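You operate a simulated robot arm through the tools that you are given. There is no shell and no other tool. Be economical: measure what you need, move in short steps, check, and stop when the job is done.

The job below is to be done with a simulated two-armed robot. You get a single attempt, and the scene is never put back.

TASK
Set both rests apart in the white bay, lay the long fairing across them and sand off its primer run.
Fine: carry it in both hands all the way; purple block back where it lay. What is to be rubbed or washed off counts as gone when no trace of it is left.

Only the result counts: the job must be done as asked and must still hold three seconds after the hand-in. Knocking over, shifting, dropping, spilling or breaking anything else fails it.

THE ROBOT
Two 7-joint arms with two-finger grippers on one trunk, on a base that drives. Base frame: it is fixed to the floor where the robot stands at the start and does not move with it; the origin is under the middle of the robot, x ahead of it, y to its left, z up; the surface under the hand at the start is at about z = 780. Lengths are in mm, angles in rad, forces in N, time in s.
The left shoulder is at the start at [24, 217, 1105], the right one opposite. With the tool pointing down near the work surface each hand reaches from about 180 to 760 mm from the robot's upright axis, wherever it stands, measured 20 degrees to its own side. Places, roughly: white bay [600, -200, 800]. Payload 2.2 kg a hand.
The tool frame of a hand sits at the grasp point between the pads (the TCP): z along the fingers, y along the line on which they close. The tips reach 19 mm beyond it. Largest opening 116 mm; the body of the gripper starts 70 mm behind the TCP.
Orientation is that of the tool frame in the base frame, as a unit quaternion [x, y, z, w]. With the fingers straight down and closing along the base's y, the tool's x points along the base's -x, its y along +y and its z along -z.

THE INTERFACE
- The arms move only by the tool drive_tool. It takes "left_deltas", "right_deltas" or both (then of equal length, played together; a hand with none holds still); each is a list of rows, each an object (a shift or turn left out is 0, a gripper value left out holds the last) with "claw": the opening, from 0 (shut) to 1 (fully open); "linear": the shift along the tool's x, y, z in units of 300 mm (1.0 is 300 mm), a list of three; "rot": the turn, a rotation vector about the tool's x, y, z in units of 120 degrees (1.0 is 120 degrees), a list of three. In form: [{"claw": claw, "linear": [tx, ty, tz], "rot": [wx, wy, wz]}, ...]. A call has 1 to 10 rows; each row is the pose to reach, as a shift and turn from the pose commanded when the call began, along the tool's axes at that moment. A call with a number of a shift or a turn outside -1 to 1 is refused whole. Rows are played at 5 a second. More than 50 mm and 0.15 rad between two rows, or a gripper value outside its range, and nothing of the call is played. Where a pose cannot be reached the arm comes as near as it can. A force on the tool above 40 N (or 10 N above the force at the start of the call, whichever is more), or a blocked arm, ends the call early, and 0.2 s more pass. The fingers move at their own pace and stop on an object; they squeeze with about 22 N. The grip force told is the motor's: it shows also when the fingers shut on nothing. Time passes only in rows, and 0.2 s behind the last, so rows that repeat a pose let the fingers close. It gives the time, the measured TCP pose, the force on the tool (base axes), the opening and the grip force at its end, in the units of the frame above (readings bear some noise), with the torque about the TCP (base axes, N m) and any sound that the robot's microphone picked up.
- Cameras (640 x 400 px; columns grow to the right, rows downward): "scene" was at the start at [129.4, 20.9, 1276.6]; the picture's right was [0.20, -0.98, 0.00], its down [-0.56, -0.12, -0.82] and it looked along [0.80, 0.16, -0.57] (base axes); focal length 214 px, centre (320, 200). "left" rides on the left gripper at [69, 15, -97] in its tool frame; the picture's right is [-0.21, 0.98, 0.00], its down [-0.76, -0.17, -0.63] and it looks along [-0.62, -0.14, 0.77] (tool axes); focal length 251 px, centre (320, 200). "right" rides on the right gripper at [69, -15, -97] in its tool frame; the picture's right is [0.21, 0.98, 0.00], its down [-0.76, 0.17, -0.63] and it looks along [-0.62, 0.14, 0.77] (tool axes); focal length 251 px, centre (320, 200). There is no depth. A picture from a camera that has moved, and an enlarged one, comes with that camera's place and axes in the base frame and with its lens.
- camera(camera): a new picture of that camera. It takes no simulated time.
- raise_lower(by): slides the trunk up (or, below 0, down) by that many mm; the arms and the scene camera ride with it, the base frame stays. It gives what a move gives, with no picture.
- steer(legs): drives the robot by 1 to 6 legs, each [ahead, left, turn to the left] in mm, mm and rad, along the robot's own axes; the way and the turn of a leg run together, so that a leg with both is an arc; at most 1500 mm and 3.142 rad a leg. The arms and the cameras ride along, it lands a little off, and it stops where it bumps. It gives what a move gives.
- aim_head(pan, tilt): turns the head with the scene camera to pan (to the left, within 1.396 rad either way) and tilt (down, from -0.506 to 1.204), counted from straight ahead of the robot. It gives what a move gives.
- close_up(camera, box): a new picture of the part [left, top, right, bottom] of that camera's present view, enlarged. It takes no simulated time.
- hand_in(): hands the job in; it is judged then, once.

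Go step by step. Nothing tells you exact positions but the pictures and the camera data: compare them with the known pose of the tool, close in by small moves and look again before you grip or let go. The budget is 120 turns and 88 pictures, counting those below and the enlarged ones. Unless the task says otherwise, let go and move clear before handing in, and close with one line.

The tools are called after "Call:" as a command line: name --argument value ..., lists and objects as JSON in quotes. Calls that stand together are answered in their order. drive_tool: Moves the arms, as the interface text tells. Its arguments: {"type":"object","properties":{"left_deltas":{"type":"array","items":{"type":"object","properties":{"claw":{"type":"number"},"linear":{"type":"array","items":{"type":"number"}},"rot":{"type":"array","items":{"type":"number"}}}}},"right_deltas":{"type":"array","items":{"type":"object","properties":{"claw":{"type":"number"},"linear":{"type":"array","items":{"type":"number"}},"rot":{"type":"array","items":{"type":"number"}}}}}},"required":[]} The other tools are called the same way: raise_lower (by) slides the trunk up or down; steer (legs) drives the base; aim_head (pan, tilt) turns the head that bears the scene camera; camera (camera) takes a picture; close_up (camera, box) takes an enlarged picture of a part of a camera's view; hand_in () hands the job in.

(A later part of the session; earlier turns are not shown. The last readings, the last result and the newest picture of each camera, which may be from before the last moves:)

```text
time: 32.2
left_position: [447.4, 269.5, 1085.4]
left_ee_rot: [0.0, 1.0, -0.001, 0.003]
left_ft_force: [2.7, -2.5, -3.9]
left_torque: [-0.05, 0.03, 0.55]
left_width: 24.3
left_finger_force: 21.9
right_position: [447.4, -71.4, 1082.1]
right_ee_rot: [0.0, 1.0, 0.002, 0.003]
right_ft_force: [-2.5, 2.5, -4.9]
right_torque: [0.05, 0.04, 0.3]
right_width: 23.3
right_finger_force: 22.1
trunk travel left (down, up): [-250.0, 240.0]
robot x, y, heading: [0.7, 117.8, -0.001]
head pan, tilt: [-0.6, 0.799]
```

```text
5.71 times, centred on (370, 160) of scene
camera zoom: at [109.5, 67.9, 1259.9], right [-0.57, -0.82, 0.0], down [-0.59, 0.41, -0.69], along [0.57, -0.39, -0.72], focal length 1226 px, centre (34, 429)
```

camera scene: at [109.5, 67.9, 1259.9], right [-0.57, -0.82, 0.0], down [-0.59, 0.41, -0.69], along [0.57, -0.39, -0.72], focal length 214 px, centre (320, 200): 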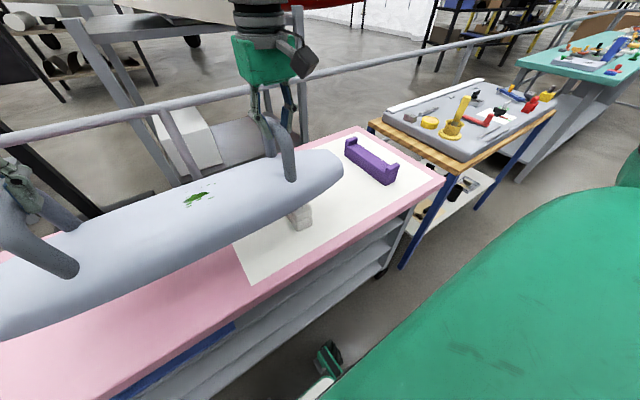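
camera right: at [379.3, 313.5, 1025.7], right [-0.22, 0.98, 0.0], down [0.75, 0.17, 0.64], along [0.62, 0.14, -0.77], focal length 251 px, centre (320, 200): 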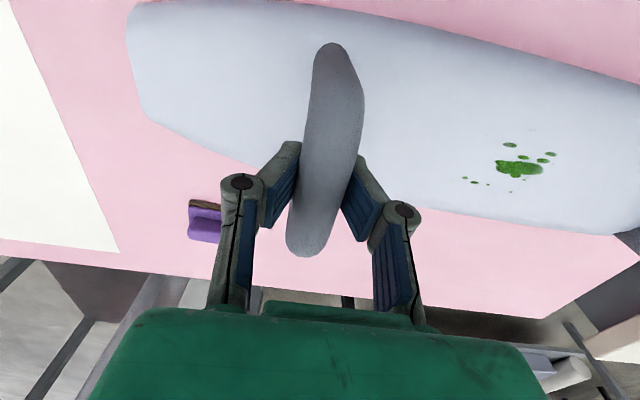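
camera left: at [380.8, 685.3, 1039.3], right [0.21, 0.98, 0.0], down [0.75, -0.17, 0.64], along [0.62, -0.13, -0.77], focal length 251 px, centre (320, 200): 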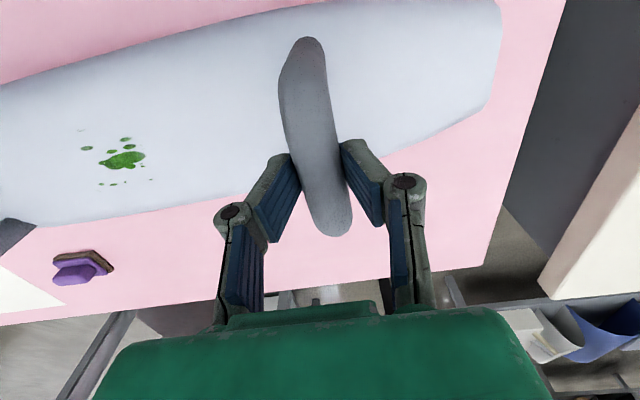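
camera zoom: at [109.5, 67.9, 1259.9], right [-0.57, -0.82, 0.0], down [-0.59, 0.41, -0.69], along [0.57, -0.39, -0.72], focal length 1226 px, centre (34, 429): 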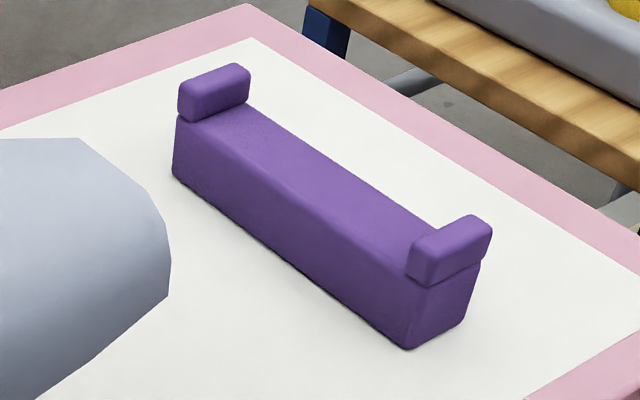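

The rests span x 421–628 (centre 524), seats are near z 822 and lip tops near 845; their y's are -101 and -430. I'll drive 365 mm right so the fairing centres over them.

Call:
steer --legs '[[0, -365, 0]]'

Call:
aim_head --pan 0 --tilt 0.9

Call:
camera --camera "scene"

```text
time: 34.6
left_position: [447.2, -91.3, 1083.4]
left_ee_rot: [0.002, 1.0, -0.003, 0.002]
left_ft_force: [2.8, -3.3, -3.0]
left_torque: [-0.35, 0.45, 0.43]
left_width: 24.5
left_finger_force: 21.4
right_position: [446.0, -431.0, 1084.1]
right_ee_rot: [0.001, 1.0, -0.002, 0.004]
right_ft_force: [-2.2, 3.5, -5.4]
right_torque: [-0.1, -0.42, 0.37]
right_width: 23.0
right_finger_force: 22.0
trunk travel left (down, up): [-250.0, 240.0]
robot x, y, heading: [0.7, -249.2, -0.003]
head pan, tilt: [-0.6, 0.799]
```

```text
time: 35.6
left_position: [444.3, -110.1, 1087.2]
left_ee_rot: [0.0, 1.0, 0.004, 0.004]
left_ft_force: [2.8, -1.0, -2.6]
left_torque: [-0.15, 0.32, 0.53]
left_width: 24.3
left_finger_force: 22.0
right_position: [443.7, -450.0, 1081.7]
right_ee_rot: [0.0, 1.0, 0.006, 0.005]
right_ft_force: [-2.8, -0.3, -5.1]
right_torque: [-0.09, -0.25, 0.39]
right_width: 22.9
right_finger_force: 22.1
trunk travel left (down, up): [-250.0, 240.0]
robot x, y, heading: [-5.4, -252.4, 0.001]
head pan, tilt: [0.0, 0.901]
```

```text
52 pictures are left
camera scene: at [117.5, -257.1, 1252.0], right [0.0, -1.0, 0.0], down [-0.79, 0.0, -0.62], along [0.62, 0.0, -0.79], focal length 214 px, centre (320, 200)
```

scene: 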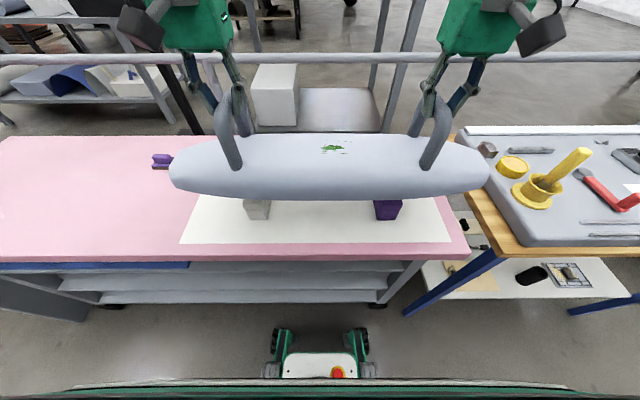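

The fairing hangs over the rests. I'll move it 75 mm ahead first, let it settle and read the positions.

Call:
drive_tool --left_deltas '[{"linear": [-0.08, 0, 0]}, {"linear": [-0.16, 0, 0]}, {"linear": [-0.25, 0, 0]}, {"linear": [-0.25, 0, 0]}, {"linear": [-0.25, 0, 0]}, {"linear": [-0.25, 0, 0]}]' --right_deltas '[{"linear": [-0.08, 0, 0]}, {"linear": [-0.16, 0, 0]}, {"linear": [-0.25, 0, 0]}, {"linear": [-0.25, 0, 0]}, {"linear": [-0.25, 0, 0]}, {"linear": [-0.25, 0, 0]}]'

Call:
camera --camera "scene"

```text
time: 37.0
left_position: [519.7, -88.1, 1087.0]
left_ee_rot: [0.0, 1.0, -0.002, 0.004]
left_ft_force: [0.8, 8.4, -3.4]
left_torque: [0.1, 0.06, 0.13]
left_width: 24.1
left_finger_force: 22.0
right_position: [519.5, -430.9, 1084.7]
right_ee_rot: [0.0, 1.0, -0.002, 0.004]
right_ft_force: [-0.3, -8.3, -5.0]
right_torque: [-0.09, -0.05, 0.12]
right_width: 23.0
right_finger_force: 21.9
trunk travel left (down, up): [-250.0, 240.0]
robot x, y, heading: [-0.2, -250.8, -0.005]
head pan, tilt: [0.0, 0.901]
```

```text
51 pictures are left
camera scene: at [119.5, -241.2, 1251.8], right [0.0, -1.0, 0.01], down [-0.79, 0.0, -0.62], along [0.62, -0.01, -0.79], focal length 214 px, centre (320, 200)
```

scene: 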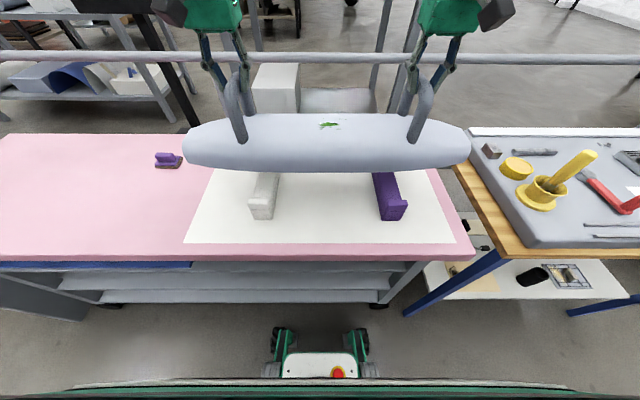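

Centre is now at y≈-259; I'll shift it +9 so it lies wholly in the bay, lower 65 mm, and check against the lips.

Call:
drive_tool --left_deltas '[{"linear": [0, 0.03, 0]}, {"linear": [0, 0.03, 0.07]}, {"linear": [0, 0.03, 0.14]}, {"linear": [0, 0.03, 0.217]}, {"linear": [0, 0.03, 0.217]}, {"linear": [0, 0.03, 0.217]}]' --right_deltas '[{"linear": [0, 0.03, 0]}, {"linear": [0, 0.03, 0.07]}, {"linear": [0, 0.03, 0.14]}, {"linear": [0, 0.03, 0.217]}, {"linear": [0, 0.03, 0.217]}, {"linear": [0, 0.03, 0.217]}]'

Call:
close_up --camera "scene" --box '[160, 80, 480, 280]'

Call:
camera --camera "right"

```text
time: 38.4
left_position: [520.5, -98.2, 1022.4]
left_ee_rot: [0.0, 1.0, 0.004, 0.005]
left_ft_force: [1.8, 14.3, -3.9]
left_torque: [0.28, 0.08, 0.37]
left_width: 24.2
left_finger_force: 21.9
right_position: [518.1, -438.7, 1017.2]
right_ee_rot: [0.001, 1.0, 0.004, 0.005]
right_ft_force: [-1.0, -16.5, -4.6]
right_torque: [-0.13, -0.04, 0.22]
right_width: 22.7
right_finger_force: 21.9
trunk travel left (down, up): [-250.0, 240.0]
robot x, y, heading: [-5.0, -254.1, -0.001]
head pan, tilt: [0.0, 0.901]
```

```text
2.00 times, centred on (320, 180) of scene
camera zoom: at [118.6, -259.4, 1251.9], right [0.0, -1.0, 0.0], down [-0.79, 0.01, -0.62], along [0.62, 0.0, -0.79], focal length 429 px, centre (320, 240)
```

zoom: 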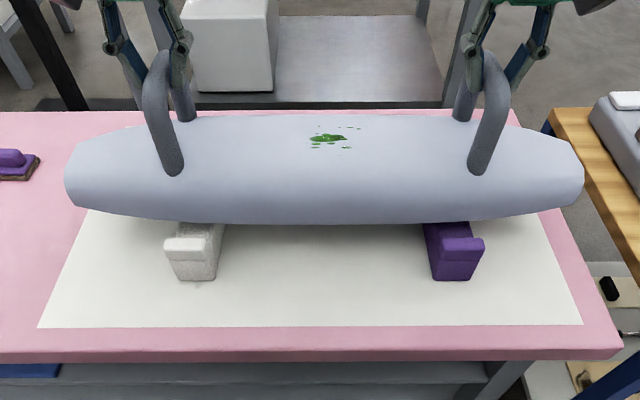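

```text
49 pictures are left
camera right: at [448.4, -454.5, 1113.9], right [-0.21, 0.98, 0.01], down [0.75, 0.16, 0.64], along [0.63, 0.14, -0.77], focal length 251 px, centre (320, 200)
```

right: 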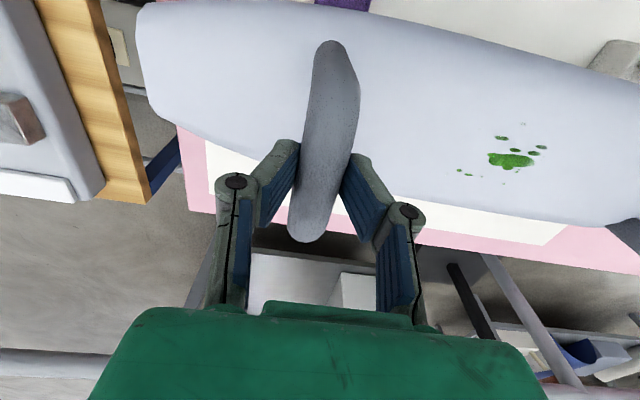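

The robot still sways a little sideways from the drive. I'll hold still for two seconds and read again.

Call:
drive_tool --left_deltas '[{"linear": [0, 0, 0]}, {"linear": [0, 0, 0]}, {"linear": [0, 0, 0]}, {"linear": [0, 0, 0]}, {"linear": [0, 0, 0]}, {"linear": [0, 0, 0]}, {"linear": [0, 0, 0]}, {"linear": [0, 0, 0]}, {"linear": [0, 0, 0]}, {"linear": [0, 0, 0]}]' --right_deltas '[{"linear": [0, 0, 0]}, {"linear": [0, 0, 0]}, {"linear": [0, 0, 0]}, {"linear": [0, 0, 0]}, {"linear": [0, 0, 0]}, {"linear": [0, 0, 0]}, {"linear": [0, 0, 0]}, {"linear": [0, 0, 0]}, {"linear": [0, 0, 0]}, {"linear": [0, 0, 0]}]'

Call:
drive_tool --left_deltas '[{"linear": [0, 0, 0]}, {"linear": [0, 0, 0]}]' --right_deltas '[{"linear": [0, 0, 0]}, {"linear": [0, 0, 0]}]'

Call:
close_up --camera "scene" --box '[160, 80, 480, 280]'

```text
time: 40.6
left_position: [519.8, -91.0, 1022.5]
left_ee_rot: [0.0, 1.0, 0.002, 0.004]
left_ft_force: [1.0, 22.0, -4.7]
left_torque: [0.28, 0.05, 0.29]
left_width: 23.7
left_finger_force: 21.2
right_position: [519.1, -430.2, 1019.3]
right_ee_rot: [0.001, 1.0, 0.003, 0.005]
right_ft_force: [-1.8, -21.9, -4.3]
right_torque: [-0.26, 0.01, 0.11]
right_width: 22.6
right_finger_force: 22.3
trunk travel left (down, up): [-250.0, 240.0]
robot x, y, heading: [-2.9, -250.4, -0.006]
head pan, tilt: [0.0, 0.901]
```

```text
time: 41.2
left_position: [520.5, -92.0, 1022.3]
left_ee_rot: [0.0, 1.0, 0.002, 0.005]
left_ft_force: [1.2, 22.2, -3.3]
left_torque: [0.28, 0.03, 0.27]
left_width: 23.7
left_finger_force: 22.0
right_position: [519.8, -431.7, 1018.2]
right_ee_rot: [0.001, 1.0, 0.003, 0.005]
right_ft_force: [-1.8, -22.0, -3.9]
right_torque: [-0.26, 0.02, 0.11]
right_width: 22.6
right_finger_force: 22.3
trunk travel left (down, up): [-250.0, 240.0]
robot x, y, heading: [-1.7, -252.9, -0.003]
head pan, tilt: [0.0, 0.901]
```

```text
2.00 times, centred on (320, 180) of scene
camera zoom: at [118.8, -252.2, 1251.9], right [0.0, -1.0, 0.0], down [-0.79, 0.0, -0.62], along [0.62, 0.0, -0.79], focal length 429 px, centre (320, 240)
```

zoom: 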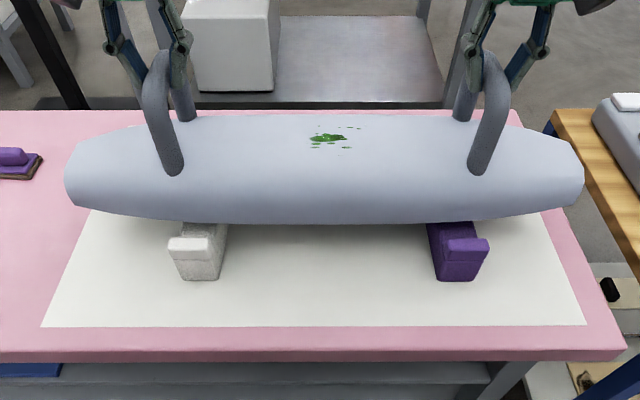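

Settled with the centre at y≈-262; x clearance to the lips looks even (~15 mm each side). I'll shift +14 mm in y, level it, and lower to just above contact.

Call:
drive_tool --left_deltas '[{"linear": [0, 0.05, 0.01]}, {"linear": [0, 0.05, 0.01]}, {"linear": [0, 0.05, 0.06]}, {"linear": [0, 0.05, 0.107]}, {"linear": [0, 0.05, 0.107]}]' --right_deltas '[{"linear": [0, 0.043, 0]}, {"linear": [0, 0.043, 0]}, {"linear": [0, 0.043, 0.05]}, {"linear": [0, 0.043, 0.097]}, {"linear": [0, 0.043, 0.097]}]'

Call:
close_up --camera "scene" --box '[160, 80, 480, 280]'

```text
time: 42.4
left_position: [519.7, -77.5, 991.7]
left_ee_rot: [0.001, 1.0, 0.002, 0.007]
left_ft_force: [5.1, 4.0, 14.9]
left_torque: [0.03, 0.17, 0.25]
left_width: 24.0
left_finger_force: 21.9
right_position: [518.4, -418.7, 990.8]
right_ee_rot: [0.001, 1.0, 0.005, 0.006]
right_ft_force: [2.3, -4.8, 1.4]
right_torque: [-0.03, 0.47, 0.1]
right_width: 22.9
right_finger_force: 22.1
trunk travel left (down, up): [-250.0, 240.0]
robot x, y, heading: [-1.5, -252.3, -0.006]
head pan, tilt: [0.0, 0.901]
```

```text
2.00 times, centred on (320, 180) of scene
camera zoom: at [117.3, -253.0, 1252.5], right [0.0, -1.0, 0.0], down [-0.79, 0.0, -0.62], along [0.62, 0.0, -0.79], focal length 429 px, centre (320, 240)
```

zoom: 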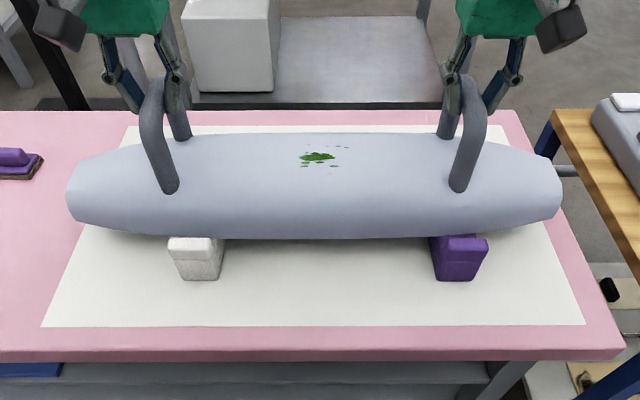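

Contact is felt, a bit earlier than I expected. I'll look closely at both rest/fairing contacts.

Call:
close_up --camera "scene" --box '[230, 170, 290, 230]'

Call:
close_up --camera "scene" --box '[360, 170, 420, 230]'

```text
6.67 times, centred on (260, 200) of scene
camera zoom: at [117.3, -253.0, 1252.5], right [0.0, -1.0, 0.0], down [-0.79, 0.0, -0.62], along [0.62, 0.0, -0.79], focal length 1430 px, centre (720, 200)
```

zoom: 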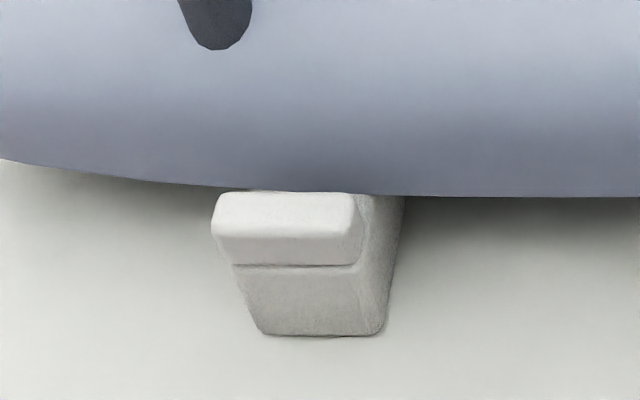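

```text
6.67 times, centred on (390, 200) of scene
camera zoom: at [117.3, -253.0, 1252.5], right [0.0, -1.0, 0.0], down [-0.79, 0.0, -0.62], along [0.62, 0.0, -0.79], focal length 1430 px, centre (-147, 200)
```

zoom: 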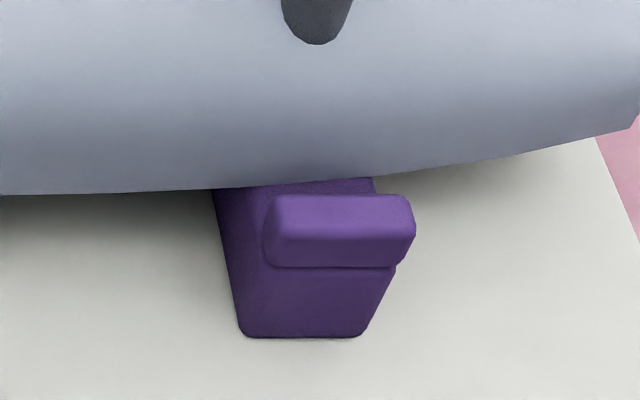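

The fairing's near side touches the white rest's lip. I'll raise 12 mm, shift 10 mm ahead, and lower again.

Call:
drive_tool --left_deltas '[{"linear": [0, 0, -0.04]}, {"linear": [-0.035, 0, -0.04]}, {"linear": [-0.035, 0, -0.04]}, {"linear": [-0.035, 0, -0.01]}, {"linear": [-0.035, 0, 0.003]}]' --right_deltas '[{"linear": [0, 0, -0.04]}, {"linear": [-0.035, 0, -0.04]}, {"linear": [-0.035, 0, -0.04]}, {"linear": [-0.035, 0, -0.01]}, {"linear": [-0.035, 0, 0.003]}]'

Call:
close_up --camera "scene" --box '[220, 160, 420, 230]'

```text
time: 43.6
left_position: [529.8, -77.0, 993.5]
left_ee_rot: [0.002, 1.0, 0.001, 0.005]
left_ft_force: [-1.9, -11.0, 15.9]
left_torque: [-0.26, 0.23, 0.32]
left_width: 23.9
left_finger_force: 21.4
right_position: [529.0, -418.3, 991.2]
right_ee_rot: [0.001, 1.0, 0.004, 0.007]
right_ft_force: [0.2, 10.3, 3.1]
right_torque: [0.1, 0.25, 0.14]
right_width: 23.0
right_finger_force: 21.4
trunk travel left (down, up): [-250.0, 240.0]
robot x, y, heading: [-2.3, -254.6, -0.006]
head pan, tilt: [0.0, 0.901]
```

```text
3.20 times, centred on (320, 195) of scene
camera zoom: at [116.0, -252.9, 1252.6], right [0.0, -1.0, 0.0], down [-0.79, 0.0, -0.62], along [0.62, 0.0, -0.79], focal length 686 px, centre (320, 216)
```

zoom: 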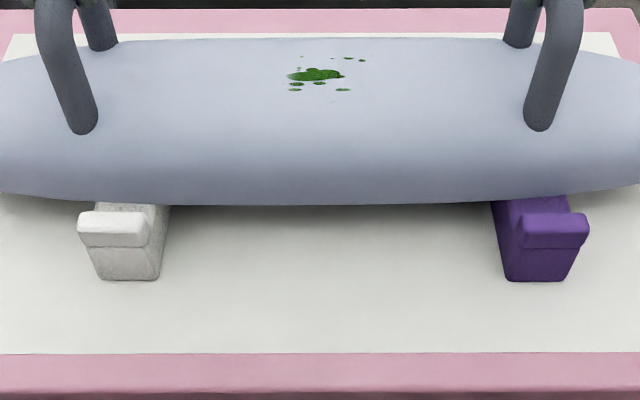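

Both seats are now visible clear of the near lips and the load is carried. I'll lower the right end a touch to confirm contact on both sides.

Call:
drive_tool --left_deltas '[{"linear": [0, 0.002, -0.001]}, {"linear": [0, 0.002, -0.001]}]' --right_deltas '[{"linear": [0, -0.002, 0.004]}, {"linear": [0, -0.002, 0.008]}]'

Call:
camera --camera "left"

Call:
camera --camera "right"

```text
time: 44.2
left_position: [529.1, -77.7, 991.1]
left_ee_rot: [0.001, 1.0, -0.001, 0.007]
left_ft_force: [5.2, -20.1, 17.2]
left_torque: [-0.37, 0.08, 0.39]
left_width: 23.9
left_finger_force: 22.4
right_position: [529.2, -417.7, 989.4]
right_ee_rot: [0.0, 1.0, 0.004, 0.009]
right_ft_force: [-0.1, 17.8, 23.8]
right_torque: [0.27, -0.17, 0.38]
right_width: 22.6
right_finger_force: 21.8
trunk travel left (down, up): [-250.0, 240.0]
robot x, y, heading: [0.7, -255.0, -0.004]
head pan, tilt: [0.0, 0.901]
```

```text
43 pictures are left
camera left: at [459.1, -62.1, 1087.4], right [0.22, 0.98, 0.0], down [0.75, -0.17, 0.64], along [0.63, -0.14, -0.77], focal length 251 px, centre (320, 200)
```

left: 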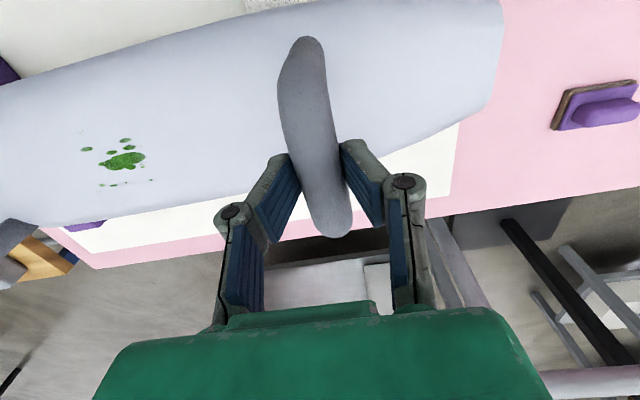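

```text
42 pictures are left
camera right: at [457.7, -435.1, 1085.0], right [-0.21, 0.98, 0.01], down [0.74, 0.16, 0.65], along [0.63, 0.14, -0.76], focal length 251 px, centre (320, 200)
```

right: 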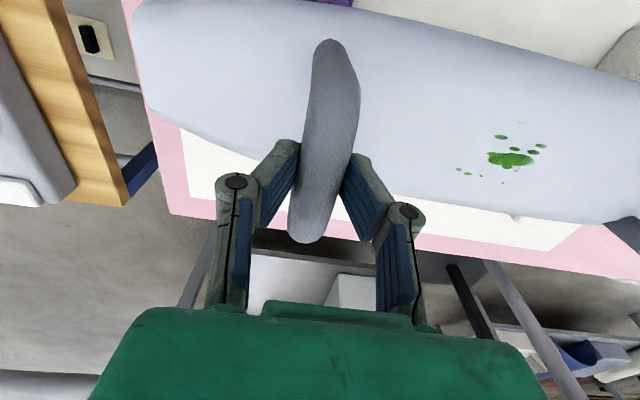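

Both rests carry the fairing, with the far lips peeking out beyond its far edge. I'll relieve the pressure, open both hands and rise.

Call:
drive_tool --left_deltas '[{"linear": [0, 0.003, -0.005]}, {"linear": [0, 0.003, -0.005], "claw": 1}, {"linear": [0, 0.003, -0.005]}, {"linear": [0, 0.003, -0.005]}, {"linear": [0, 0.003, -0.07]}, {"linear": [0, 0.003, -0.17]}, {"linear": [0, 0.003, -0.3]}]' --right_deltas '[{"linear": [0, -0.003, -0.005]}, {"linear": [0, -0.003, -0.005], "claw": 1}, {"linear": [0, -0.003, -0.005]}, {"linear": [0, -0.003, -0.005]}, {"linear": [0, -0.003, -0.07]}, {"linear": [0, -0.003, -0.17]}, {"linear": [0, -0.003, -0.3]}]'

Call:
camera --camera "scene"

Call:
close_up --camera "scene" --box '[220, 130, 420, 230]'

```text
time: 45.8
left_position: [526.0, -76.8, 1078.7]
left_ee_rot: [0.001, 1.0, 0.003, 0.005]
left_ft_force: [-0.2, 0.5, 1.2]
left_torque: [0.03, -0.04, -0.01]
left_width: 116.0
left_finger_force: 0.0
right_position: [526.4, -419.8, 1077.7]
right_ee_rot: [0.0, 1.0, 0.002, 0.007]
right_ft_force: [0.1, 0.1, -0.1]
right_torque: [-0.01, 0.01, 0.02]
right_width: 116.1
right_finger_force: 0.0
trunk travel left (down, up): [-250.0, 240.0]
robot x, y, heading: [-0.1, -248.7, -0.006]
head pan, tilt: [0.0, 0.901]
```

```text
41 pictures are left
camera scene: at [115.7, -252.2, 1252.3], right [0.0, -1.0, 0.0], down [-0.79, 0.0, -0.62], along [0.62, 0.0, -0.79], focal length 214 px, centre (320, 200)
```

scene: 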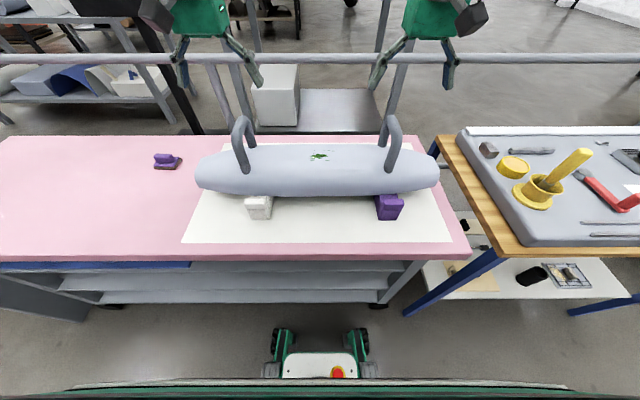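

```text
3.20 times, centred on (320, 180) of scene
camera zoom: at [115.7, -252.2, 1252.3], right [0.0, -1.0, 0.0], down [-0.79, 0.0, -0.62], along [0.62, 0.0, -0.79], focal length 686 px, centre (320, 264)
```

zoom: 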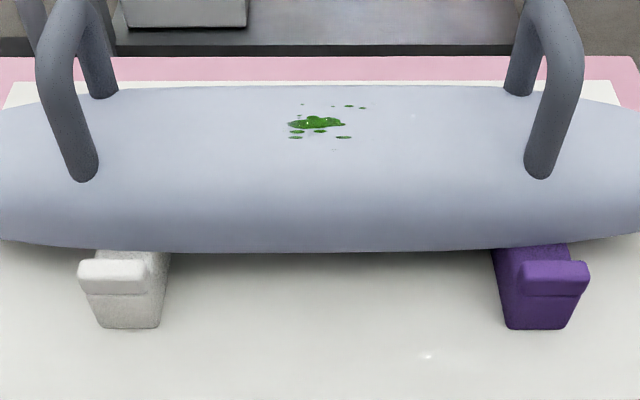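

The fairing sits level and steady on both rests. The green run is at about [530, -255, 901], spanning x 500–553, y -228…-290. Next I drive left to fetch the purple block with the left hand.

Call:
steer --legs '[[0, 252, 0]]'

Call:
drive_tool --left_deltas '[{"linear": [-0.05, 0, 0]}, {"linear": [-0.1, 0.1, 0]}, {"linear": [-0.15, 0.2, 0.05]}, {"linear": [-0.17, 0.2, 0.15]}, {"linear": [-0.17, 0.2, 0.25]}, {"linear": [-0.17, 0.2, 0.3]}, {"linear": [-0.17, 0.2, 0.3]}, {"linear": [-0.17, 0.2, 0.3]}, {"linear": [-0.17, 0.2, 0.3]}, {"linear": [-0.17, 0.2, 0.3]}]'

Call:
camera --camera "left"

Call:
camera --camera "scene"

```text
time: 47.6
left_position: [530.1, 163.8, 1080.3]
left_ee_rot: [0.003, 1.0, 0.006, 0.004]
left_ft_force: [-0.2, -0.7, -0.1]
left_torque: [0.05, 0.0, -0.03]
left_width: 116.1
left_finger_force: 0.1
right_position: [529.8, -179.3, 1074.2]
right_ee_rot: [0.002, 1.0, 0.008, 0.005]
right_ft_force: [0.0, -0.1, 0.3]
right_torque: [0.02, 0.01, -0.02]
right_width: 116.0
right_finger_force: 0.0
trunk travel left (down, up): [-250.0, 240.0]
robot x, y, heading: [0.9, -1.7, -0.005]
head pan, tilt: [0.0, 0.901]
```

```text
time: 49.8
left_position: [579.4, 232.2, 991.5]
left_ee_rot: [0.003, 1.0, 0.003, 0.006]
left_ft_force: [0.5, 0.4, 0.2]
left_torque: [-0.01, -0.01, -0.03]
left_width: 115.9
left_finger_force: 0.1
right_position: [526.0, -171.7, 1077.9]
right_ee_rot: [0.002, 1.0, 0.005, 0.007]
right_ft_force: [0.3, -0.1, 1.3]
right_torque: [-0.02, 0.02, 0.02]
right_width: 115.9
right_finger_force: 0.1
trunk travel left (down, up): [-250.0, 240.0]
robot x, y, heading: [1.3, -0.8, -0.004]
head pan, tilt: [0.0, 0.901]
```

```text
39 pictures are left
camera left: at [509.4, 248.9, 1087.2], right [0.22, 0.98, 0.01], down [0.75, -0.17, 0.64], along [0.63, -0.13, -0.77], focal length 251 px, centre (320, 200)
```

left: 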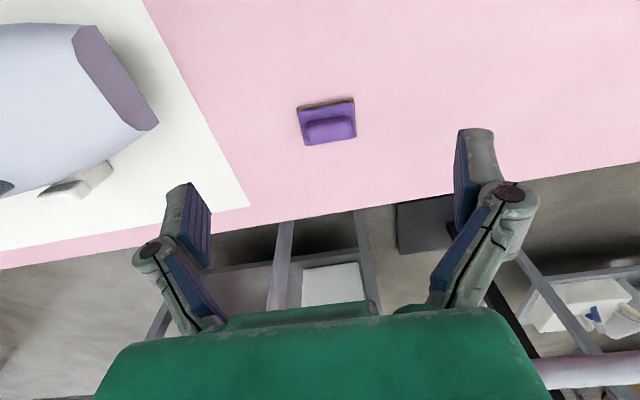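

```text
38 pictures are left
camera scene: at [119.3, 1.8, 1252.0], right [-0.01, -1.0, 0.0], down [-0.79, 0.0, -0.62], along [0.62, -0.01, -0.79], focal length 214 px, centre (320, 200)
```

scene: 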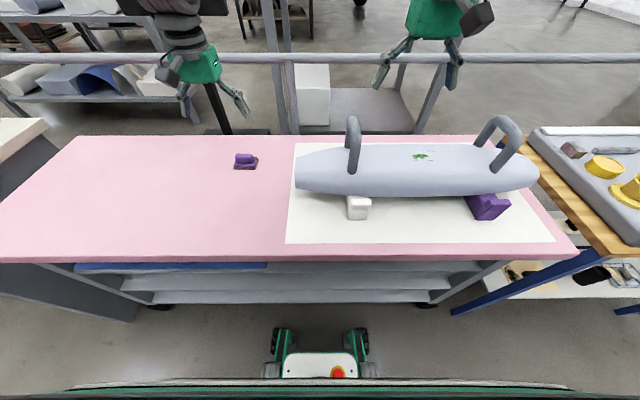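

The block's base is about 68 (y) × 50 (x), centred near [635, 233], with its handle bar running along y. I'll move the left hand above it, lower, and look closely.

Call:
close_up --camera "scene" --box '[220, 140, 276, 180]'

Call:
drive_tool --left_deltas '[{"linear": [-0.06, 0.003, 0.13], "claw": 1}, {"linear": [-0.12, 0.003, 0.27]}, {"linear": [-0.18, 0.003, 0.38]}, {"linear": [-0.18, 0.003, 0.46]}, {"linear": [-0.18, 0.003, 0.46]}]'

Call:
camera --camera "left"

Call:
close_up --camera "scene" --box '[200, 110, 284, 180]'

```text
10.00 times, centred on (248, 160) of scene
camera zoom: at [119.3, 1.8, 1252.0], right [-0.01, -1.0, 0.0], down [-0.79, 0.0, -0.62], along [0.62, -0.01, -0.79], focal length 2145 px, centre (1040, 600)
```

zoom: 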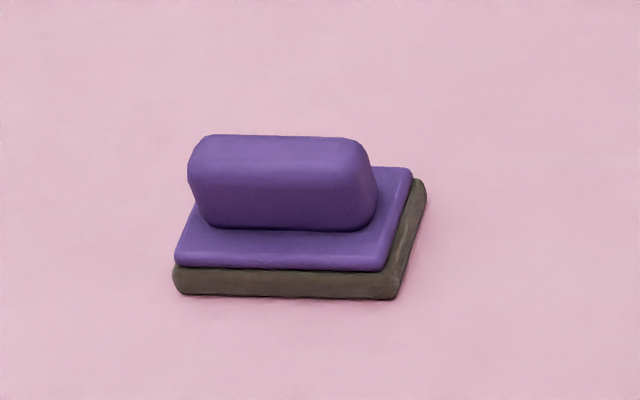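

```text
time: 51.0
left_position: [635.0, 229.8, 856.1]
left_ee_rot: [0.003, 1.0, 0.004, 0.007]
left_ft_force: [0.6, -0.5, 0.9]
left_torque: [0.01, -0.02, -0.01]
left_width: 116.0
left_finger_force: 0.1
right_position: [526.2, -175.6, 1076.4]
right_ee_rot: [0.002, 1.0, 0.006, 0.007]
right_ft_force: [-0.9, 0.6, -0.8]
right_torque: [0.06, -0.01, 0.0]
right_width: 115.7
right_finger_force: 0.0
trunk travel left (down, up): [-250.0, 240.0]
robot x, y, heading: [3.0, -7.0, -0.004]
head pan, tilt: [0.0, 0.901]
```

```text
36 pictures are left
camera left: at [565.8, 246.0, 951.2], right [0.22, 0.98, 0.01], down [0.75, -0.18, 0.64], along [0.63, -0.13, -0.77], focal length 251 px, centre (320, 200)
```

left: 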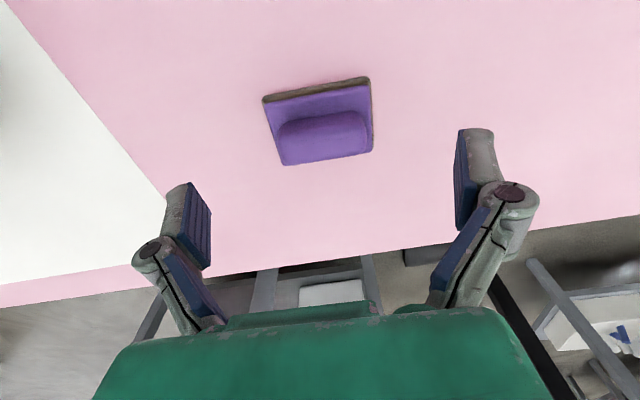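

```text
5.71 times, centred on (242, 145) of scene
camera zoom: at [119.4, -0.2, 1252.1], right [-0.01, -1.0, 0.0], down [-0.79, 0.0, -0.62], along [0.62, 0.0, -0.79], focal length 1226 px, centre (766, 514)
```

zoom: 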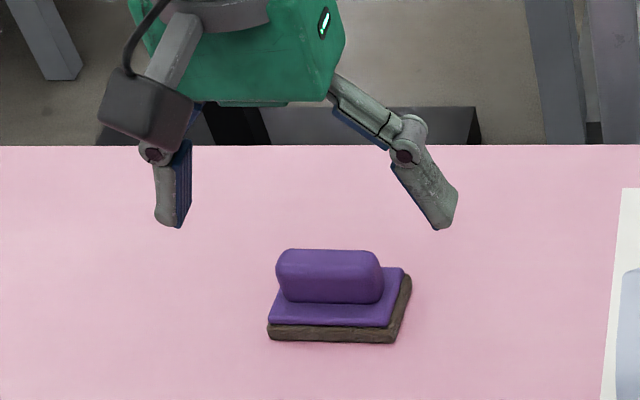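

The block is centred at [634, 234], handle about 55–60 mm long along y, spanning z≈803–830. I'll lower to z≈829, settle, and close on its ends.

Call:
drive_tool --left_deltas '[{"linear": [0, 0.009, 0.04]}, {"linear": [0, 0.009, 0.09]}, {"linear": [0, 0.009, 0.09]}, {"linear": [0, 0.009, 0.09]}, {"linear": [0, 0.009, 0.09]}, {"linear": [0, 0.009, 0.09]}]'

Call:
camera --camera "left"

Call:
close_up --camera "scene" --box '[210, 120, 280, 180]'

```text
time: 52.4
left_position: [635.5, 233.3, 827.7]
left_ee_rot: [0.003, 1.0, 0.004, 0.007]
left_ft_force: [0.0, 0.0, -0.9]
left_torque: [0.0, -0.04, 0.01]
left_width: 115.9
left_finger_force: 0.0
right_position: [528.1, -175.2, 1075.9]
right_ee_rot: [0.002, 1.0, 0.006, 0.007]
right_ft_force: [-0.9, -0.3, 0.2]
right_torque: [-0.02, 0.01, 0.0]
right_width: 116.1
right_finger_force: 0.1
trunk travel left (down, up): [-250.0, 240.0]
robot x, y, heading: [-3.1, -2.0, -0.004]
head pan, tilt: [0.0, 0.901]
```

```text
34 pictures are left
camera left: at [565.9, 248.6, 923.9], right [0.22, 0.98, 0.01], down [0.75, -0.18, 0.64], along [0.63, -0.13, -0.77], focal length 251 px, centre (320, 200)
```

left: 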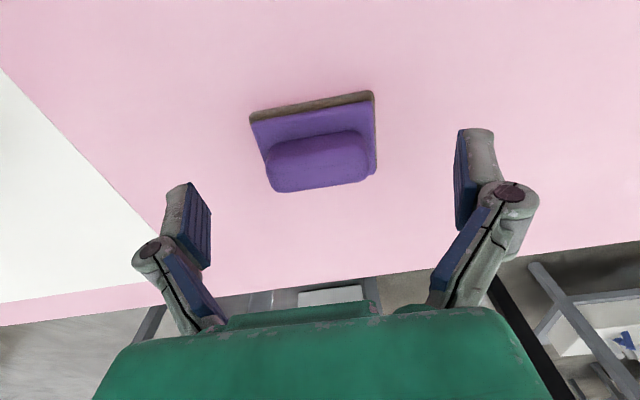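

```text
6.67 times, centred on (245, 150) of scene
camera zoom: at [119.8, -1.5, 1252.0], right [-0.01, -1.0, 0.0], down [-0.79, 0.0, -0.62], along [0.62, 0.0, -0.79], focal length 1430 px, centre (820, 533)
```

zoom: 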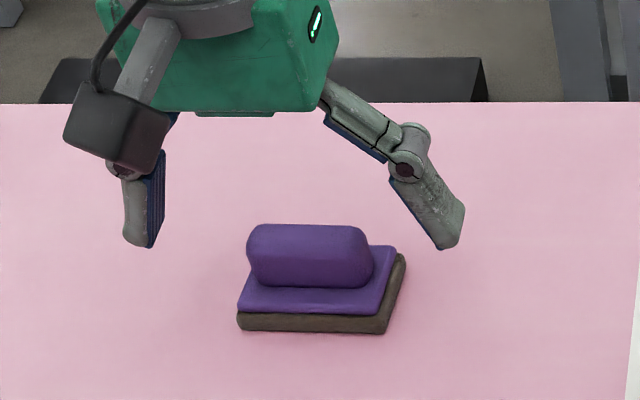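

The handle's middle is about 4 mm nearer than the TCP. I'll adjust and close.

Call:
drive_tool --left_deltas '[{"linear": [0.015, 0, 0]}, {"linear": [0.015, 0, 0], "claw": 0}, {"linear": [0.015, 0, 0]}, {"linear": [0.015, 0, 0]}, {"linear": [0.015, 0, 0]}]'

Call:
camera --camera "left"

Call:
close_up --camera "scene" --box '[210, 120, 280, 180]'

```text
time: 53.6
left_position: [631.0, 233.3, 828.5]
left_ee_rot: [0.004, 1.0, 0.005, 0.007]
left_ft_force: [-0.1, -0.6, 3.8]
left_torque: [-0.12, -0.08, -0.03]
left_width: 53.4
left_finger_force: 22.4
right_position: [525.8, -175.0, 1076.3]
right_ee_rot: [0.002, 1.0, 0.006, 0.007]
right_ft_force: [-0.4, -0.2, -0.2]
right_torque: [0.02, -0.01, -0.02]
right_width: 115.6
right_finger_force: 0.0
trunk travel left (down, up): [-250.0, 240.0]
robot x, y, heading: [1.0, -3.0, -0.006]
head pan, tilt: [0.0, 0.901]
```

```text
32 pictures are left
camera left: at [561.3, 248.9, 924.5], right [0.22, 0.98, 0.01], down [0.75, -0.18, 0.64], along [0.63, -0.13, -0.77], focal length 251 px, centre (320, 200)
```

left: 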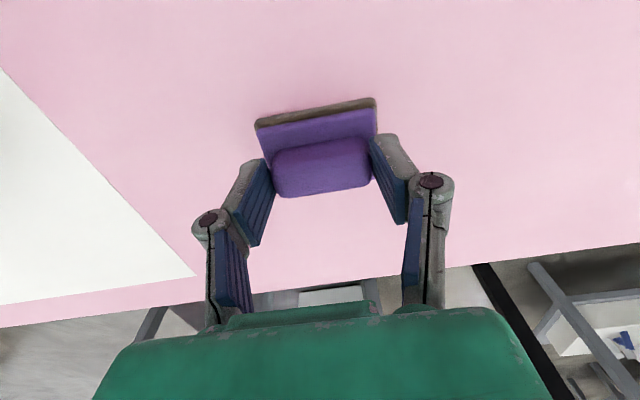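

```text
6.67 times, centred on (245, 150) of scene
camera zoom: at [119.3, -1.5, 1252.1], right [-0.01, -1.0, 0.0], down [-0.79, 0.0, -0.62], along [0.62, 0.0, -0.79], focal length 1430 px, centre (820, 533)
```

zoom: 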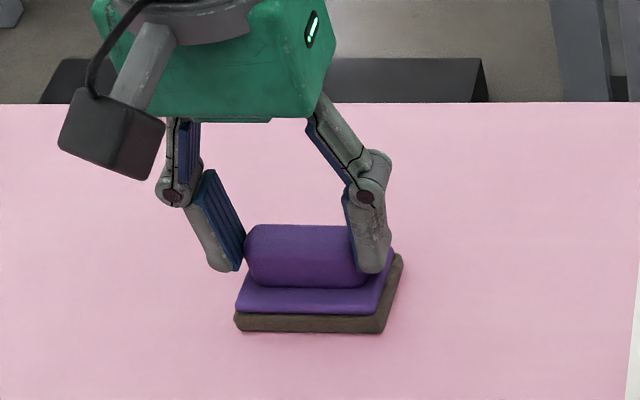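

The block is gripped (53 mm), barely moved; its home TCP pose is [631, 233.3, 828.5]. I'll lift it to z≈1075 and drive back in front of the fairing.

Call:
drive_tool --left_deltas '[{"linear": [0, 0, -0.05]}, {"linear": [0, 0, -0.19]}, {"linear": [0, 0, -0.35]}, {"linear": [0, 0, -0.51]}, {"linear": [0, 0, -0.67]}, {"linear": [0, 0, -0.83]}]'

Call:
steer --legs '[[0, -350, 0]]'

Call:
drive_tool --left_deltas '[{"linear": [0, 0, 0]}, {"linear": [0, 0, 0]}, {"linear": [0, 0, 0]}, {"linear": [0, 0, 0]}, {"linear": [0, 0, 0]}, {"linear": [0, 0, 0]}, {"linear": [0, 0, 0]}, {"linear": [0, 0, 0]}, {"linear": [0, 0, 0]}, {"linear": [0, 0, 0]}]'

Call:
camera --camera "scene"

```text
time: 55.0
left_position: [628.9, 231.1, 1078.6]
left_ee_rot: [0.004, 1.0, 0.003, 0.006]
left_ft_force: [-0.4, -0.3, -1.2]
left_torque: [-0.01, -0.01, 0.04]
left_width: 53.6
left_finger_force: 22.0
right_position: [526.1, -176.4, 1077.9]
right_ee_rot: [0.002, 1.0, 0.005, 0.008]
right_ft_force: [-0.8, -0.5, -0.2]
right_torque: [0.01, -0.01, -0.02]
right_width: 116.0
right_finger_force: 0.0
trunk travel left (down, up): [-250.0, 240.0]
robot x, y, heading: [-1.3, -3.1, -0.009]
head pan, tilt: [0.0, 0.901]
```

```text
time: 57.3
left_position: [627.6, -112.1, 1076.4]
left_ee_rot: [0.002, 1.0, 0.0, 0.006]
left_ft_force: [0.5, 0.2, -1.6]
left_torque: [-0.07, 0.01, 0.03]
left_width: 53.2
left_finger_force: 22.2
right_position: [524.4, -520.3, 1078.4]
right_ee_rot: [0.002, 1.0, 0.002, 0.006]
right_ft_force: [0.6, -0.5, -0.1]
right_torque: [-0.05, 0.04, 0.03]
right_width: 116.1
right_finger_force: 0.0
trunk travel left (down, up): [-250.0, 240.0]
robot x, y, heading: [-2.9, -347.2, -0.008]
head pan, tilt: [0.0, 0.901]
```

```text
time: 59.5
left_position: [623.4, -125.7, 1082.1]
left_ee_rot: [0.002, 1.0, 0.007, 0.007]
left_ft_force: [-0.1, 0.3, -0.5]
left_torque: [-0.01, 0.02, -0.01]
left_width: 53.6
left_finger_force: 22.3
right_position: [519.7, -532.4, 1076.7]
right_ee_rot: [0.002, 1.0, 0.007, 0.008]
right_ft_force: [-1.0, 0.1, 0.3]
right_torque: [-0.02, -0.02, -0.03]
right_width: 115.8
right_finger_force: 0.0
trunk travel left (down, up): [-250.0, 240.0]
robot x, y, heading: [-5.0, -351.3, -0.009]
head pan, tilt: [0.0, 0.901]
```

```text
30 pictures are left
camera scene: at [117.3, -358.0, 1252.0], right [-0.01, -1.0, 0.0], down [-0.79, 0.01, -0.62], along [0.62, 0.0, -0.79], focal length 214 px, centre (320, 200)
```

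scene: 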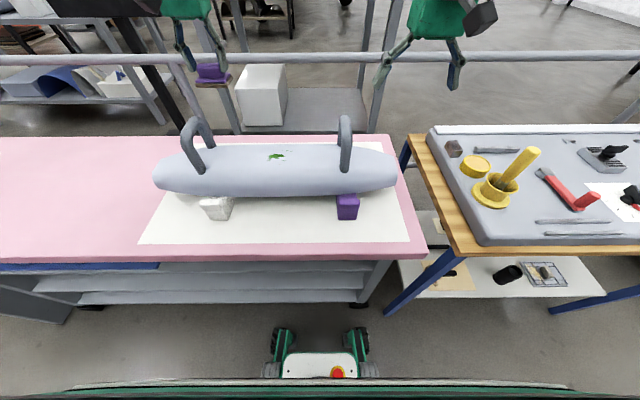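

I'll move the block over the run at [530, -258] and lower to z≈985, well above contact (~949).

Call:
drive_tool --left_deltas '[{"linear": [0.08, -0.11, 0]}, {"linear": [0.16, -0.22, 0]}, {"linear": [0.24, -0.33, 0]}, {"linear": [0.31, -0.44, 0.02]}, {"linear": [0.31, -0.44, 0.12]}, {"linear": [0.31, -0.44, 0.22]}, {"linear": [0.31, -0.44, 0.31]}, {"linear": [0.31, -0.44, 0.31]}, {"linear": [0.31, -0.44, 0.31]}]'

Call:
close_up --camera "scene" --box '[200, 80, 380, 220]'

Call:
camera --camera "left"

```text
time: 61.5
left_position: [532.0, -247.7, 985.1]
left_ee_rot: [0.002, 1.0, 0.004, 0.009]
left_ft_force: [-0.2, 1.7, -1.5]
left_torque: [-0.02, 0.0, -0.03]
left_width: 53.0
left_finger_force: 22.1
right_position: [520.0, -524.6, 1080.0]
right_ee_rot: [0.003, 1.0, 0.004, 0.008]
right_ft_force: [-0.5, 0.4, -0.6]
right_torque: [-0.05, -0.02, 0.04]
right_width: 115.9
right_finger_force: 0.1
trunk travel left (down, up): [-250.0, 240.0]
robot x, y, heading: [-2.4, -353.1, -0.005]
head pan, tilt: [0.0, 0.901]
```

```text
2.86 times, centred on (290, 150) of scene
camera zoom: at [116.7, -343.4, 1252.0], right [-0.01, -1.0, 0.01], down [-0.79, 0.0, -0.62], along [0.62, -0.01, -0.79], focal length 613 px, centre (406, 343)
```

zoom: 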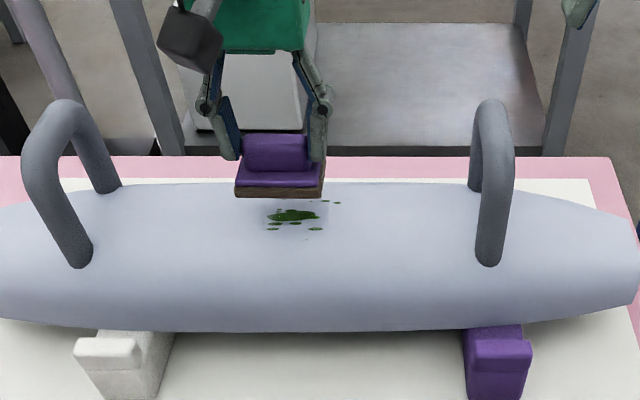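

```text
28 pictures are left
camera left: at [461.4, -231.6, 1079.9], right [0.22, 0.98, 0.01], down [0.75, -0.17, 0.64], along [0.63, -0.13, -0.77], focal length 251 px, centre (320, 200)
```

left: 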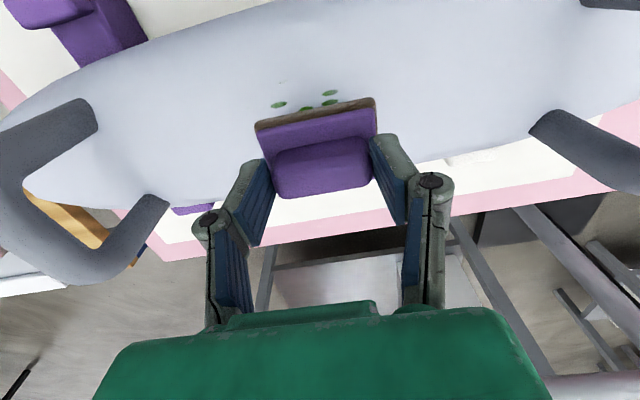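

The pad hovers just above the run. I'll centre at y≈-258 and lower gently to contact.

Call:
drive_tool --left_deltas '[{"linear": [0, -0.033, 0.05]}, {"linear": [0, -0.033, 0.1]}, {"linear": [0, -0.033, 0.112]}, {"linear": [0, -0.033, 0.12]}]'

```text
time: 62.5
left_position: [531.4, -263.0, 950.0]
left_ee_rot: [0.003, 1.0, 0.006, 0.007]
left_ft_force: [-0.1, -0.2, 0.7]
left_torque: [-0.03, 0.04, 0.0]
left_width: 53.1
left_finger_force: 22.1
right_position: [519.6, -531.2, 1078.6]
right_ee_rot: [0.002, 1.0, 0.007, 0.01]
right_ft_force: [0.2, 0.2, -1.0]
right_torque: [0.03, 0.0, -0.04]
right_width: 115.9
right_finger_force: 0.0
trunk travel left (down, up): [-250.0, 240.0]
robot x, y, heading: [-4.0, -352.7, -0.009]
head pan, tilt: [0.0, 0.901]
```

Contact is not quite reached yet, so I'll go down a little further.

Call:
drive_tool --left_deltas '[{"linear": [0, 0.01, 0.004]}, {"linear": [0, 0.01, 0.008]}]'

```text
time: 63.1
left_position: [531.2, -262.0, 947.7]
left_ee_rot: [0.004, 1.0, 0.004, 0.01]
left_ft_force: [0.1, -7.0, 13.1]
left_torque: [-0.41, 0.25, 0.14]
left_width: 53.3
left_finger_force: 21.9
right_position: [517.6, -530.7, 1079.4]
right_ee_rot: [0.002, 1.0, 0.007, 0.009]
right_ft_force: [-0.4, 0.3, -0.1]
right_torque: [-0.06, 0.0, 0.0]
right_width: 116.1
right_finger_force: 0.1
trunk travel left (down, up): [-250.0, 240.0]
robot x, y, heading: [0.6, -346.8, -0.005]
head pan, tilt: [0.0, 0.901]
```

Pressing with 13 N. I'll do short sanding strokes along y.

Call:
drive_tool --left_deltas '[{"linear": [0, 0.06, 0]}, {"linear": [0, 0.1, 0]}, {"linear": [0, 0.02, 0]}, {"linear": [0, -0.06, 0]}, {"linear": [0, -0.1, 0]}, {"linear": [0, -0.02, 0]}, {"linear": [0, 0.06, 0]}, {"linear": [0, 0.1, 0]}, {"linear": [0, 0, 0]}, {"linear": [0, -0.1, 0]}]'

Call:
close_up --camera "scene" --box '[200, 80, 380, 220]'

```text
time: 65.3
left_position: [533.9, -295.2, 947.7]
left_ee_rot: [-0.003, 1.0, 0.005, 0.006]
left_ft_force: [-1.5, 3.7, 5.3]
left_torque: [0.39, -0.18, 0.12]
left_width: 53.3
left_finger_force: 22.0
right_position: [522.6, -540.3, 1076.9]
right_ee_rot: [0.002, 1.0, 0.01, 0.006]
right_ft_force: [0.2, -0.6, 0.1]
right_torque: [0.04, 0.03, 0.03]
right_width: 115.6
right_finger_force: 0.1
trunk travel left (down, up): [-250.0, 240.0]
robot x, y, heading: [-3.6, -355.1, -0.005]
head pan, tilt: [0.0, 0.901]
```

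```text
2.86 times, centred on (290, 150) of scene
camera zoom: at [117.6, -361.9, 1251.8], right [-0.01, -1.0, -0.01], down [-0.79, 0.01, -0.62], along [0.62, 0.0, -0.79], focal length 613 px, centre (406, 343)
```

zoom: 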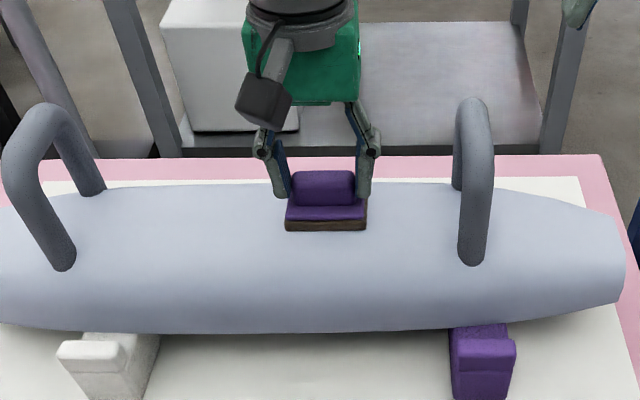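

The visible part of the run is already gone. I'll lift the block clear to inspect the whole patch.

Call:
drive_tool --left_deltas '[{"linear": [0, 0, -0.1]}, {"linear": [0, 0, -0.25]}, {"linear": [-0.1, 0, -0.36]}, {"linear": [-0.2, 0, -0.4]}, {"linear": [-0.2, 0, -0.4]}]'

Call:
close_up --camera "scene" --box '[240, 120, 340, 190]'

Call:
camera --camera "left"

```text
time: 66.5
left_position: [590.3, -291.8, 1067.2]
left_ee_rot: [0.003, 1.0, 0.006, 0.008]
left_ft_force: [0.6, 0.9, -0.4]
left_torque: [-0.01, -0.04, 0.0]
left_width: 53.1
left_finger_force: 21.8
right_position: [519.1, -530.8, 1078.9]
right_ee_rot: [0.002, 1.0, 0.007, 0.009]
right_ft_force: [-0.3, -0.7, 1.4]
right_torque: [-0.02, -0.03, -0.03]
right_width: 116.1
right_finger_force: 0.1
trunk travel left (down, up): [-250.0, 240.0]
robot x, y, heading: [-2.3, -351.0, -0.004]
head pan, tilt: [0.0, 0.901]
```

```text
5.71 times, centred on (290, 155) of scene
camera zoom: at [115.9, -352.0, 1252.2], right [-0.01, -1.0, 0.0], down [-0.79, 0.01, -0.62], along [0.62, 0.0, -0.79], focal length 1226 px, centre (491, 457)
```

zoom: 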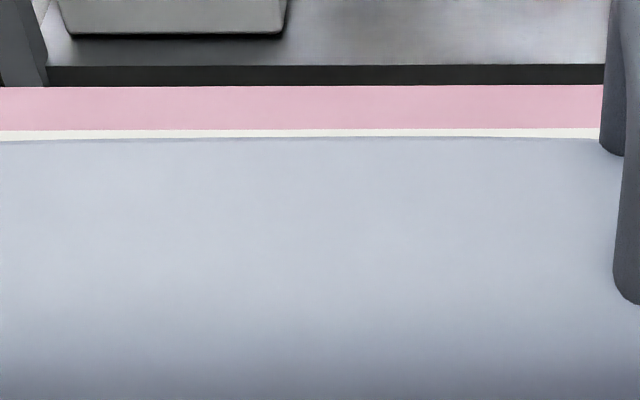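

```text
25 pictures are left
camera left: at [519.6, -276.4, 1163.4], right [0.22, 0.98, 0.01], down [0.75, -0.18, 0.64], along [0.63, -0.13, -0.77], focal length 251 px, centre (320, 200)
```

left: 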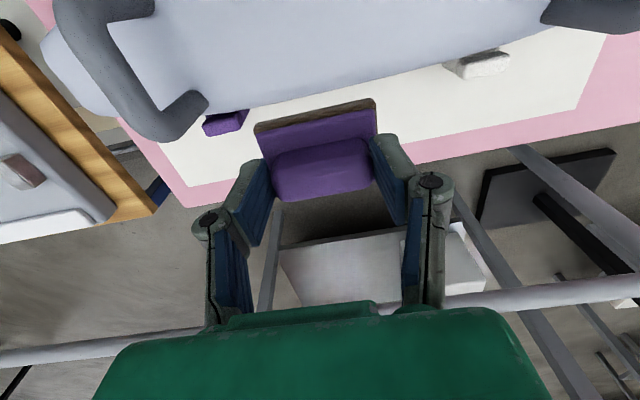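

The patch looks clean. I'll check at higher magnification for faint specks.

Call:
close_up --camera "scene" --box '[250, 142, 290, 170]'

Call:
close_up --camera "scene" --box '[280, 142, 320, 170]'

```text
14.29 times, centred on (270, 156) of scene
camera zoom: at [115.9, -352.0, 1252.2], right [-0.01, -1.0, 0.0], down [-0.79, 0.01, -0.62], along [0.62, 0.0, -0.79], focal length 3064 px, centre (1034, 829)
```

zoom: 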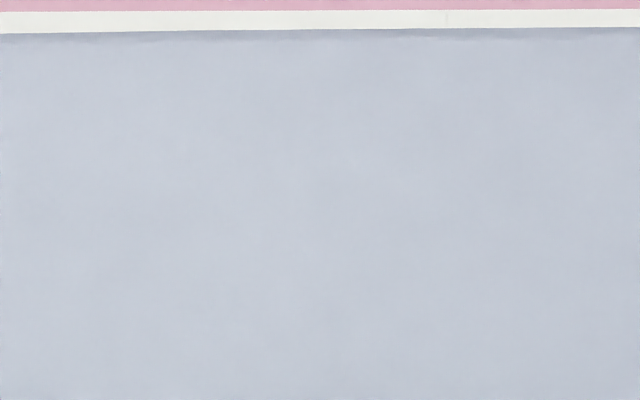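

```text
14.29 times, centred on (300, 156) of scene
camera zoom: at [115.9, -352.0, 1252.2], right [-0.01, -1.0, 0.0], down [-0.79, 0.01, -0.62], along [0.62, 0.0, -0.79], focal length 3064 px, centre (606, 829)
```

zoom: 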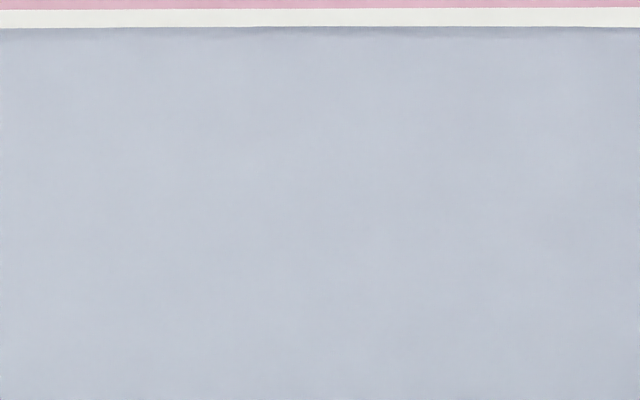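

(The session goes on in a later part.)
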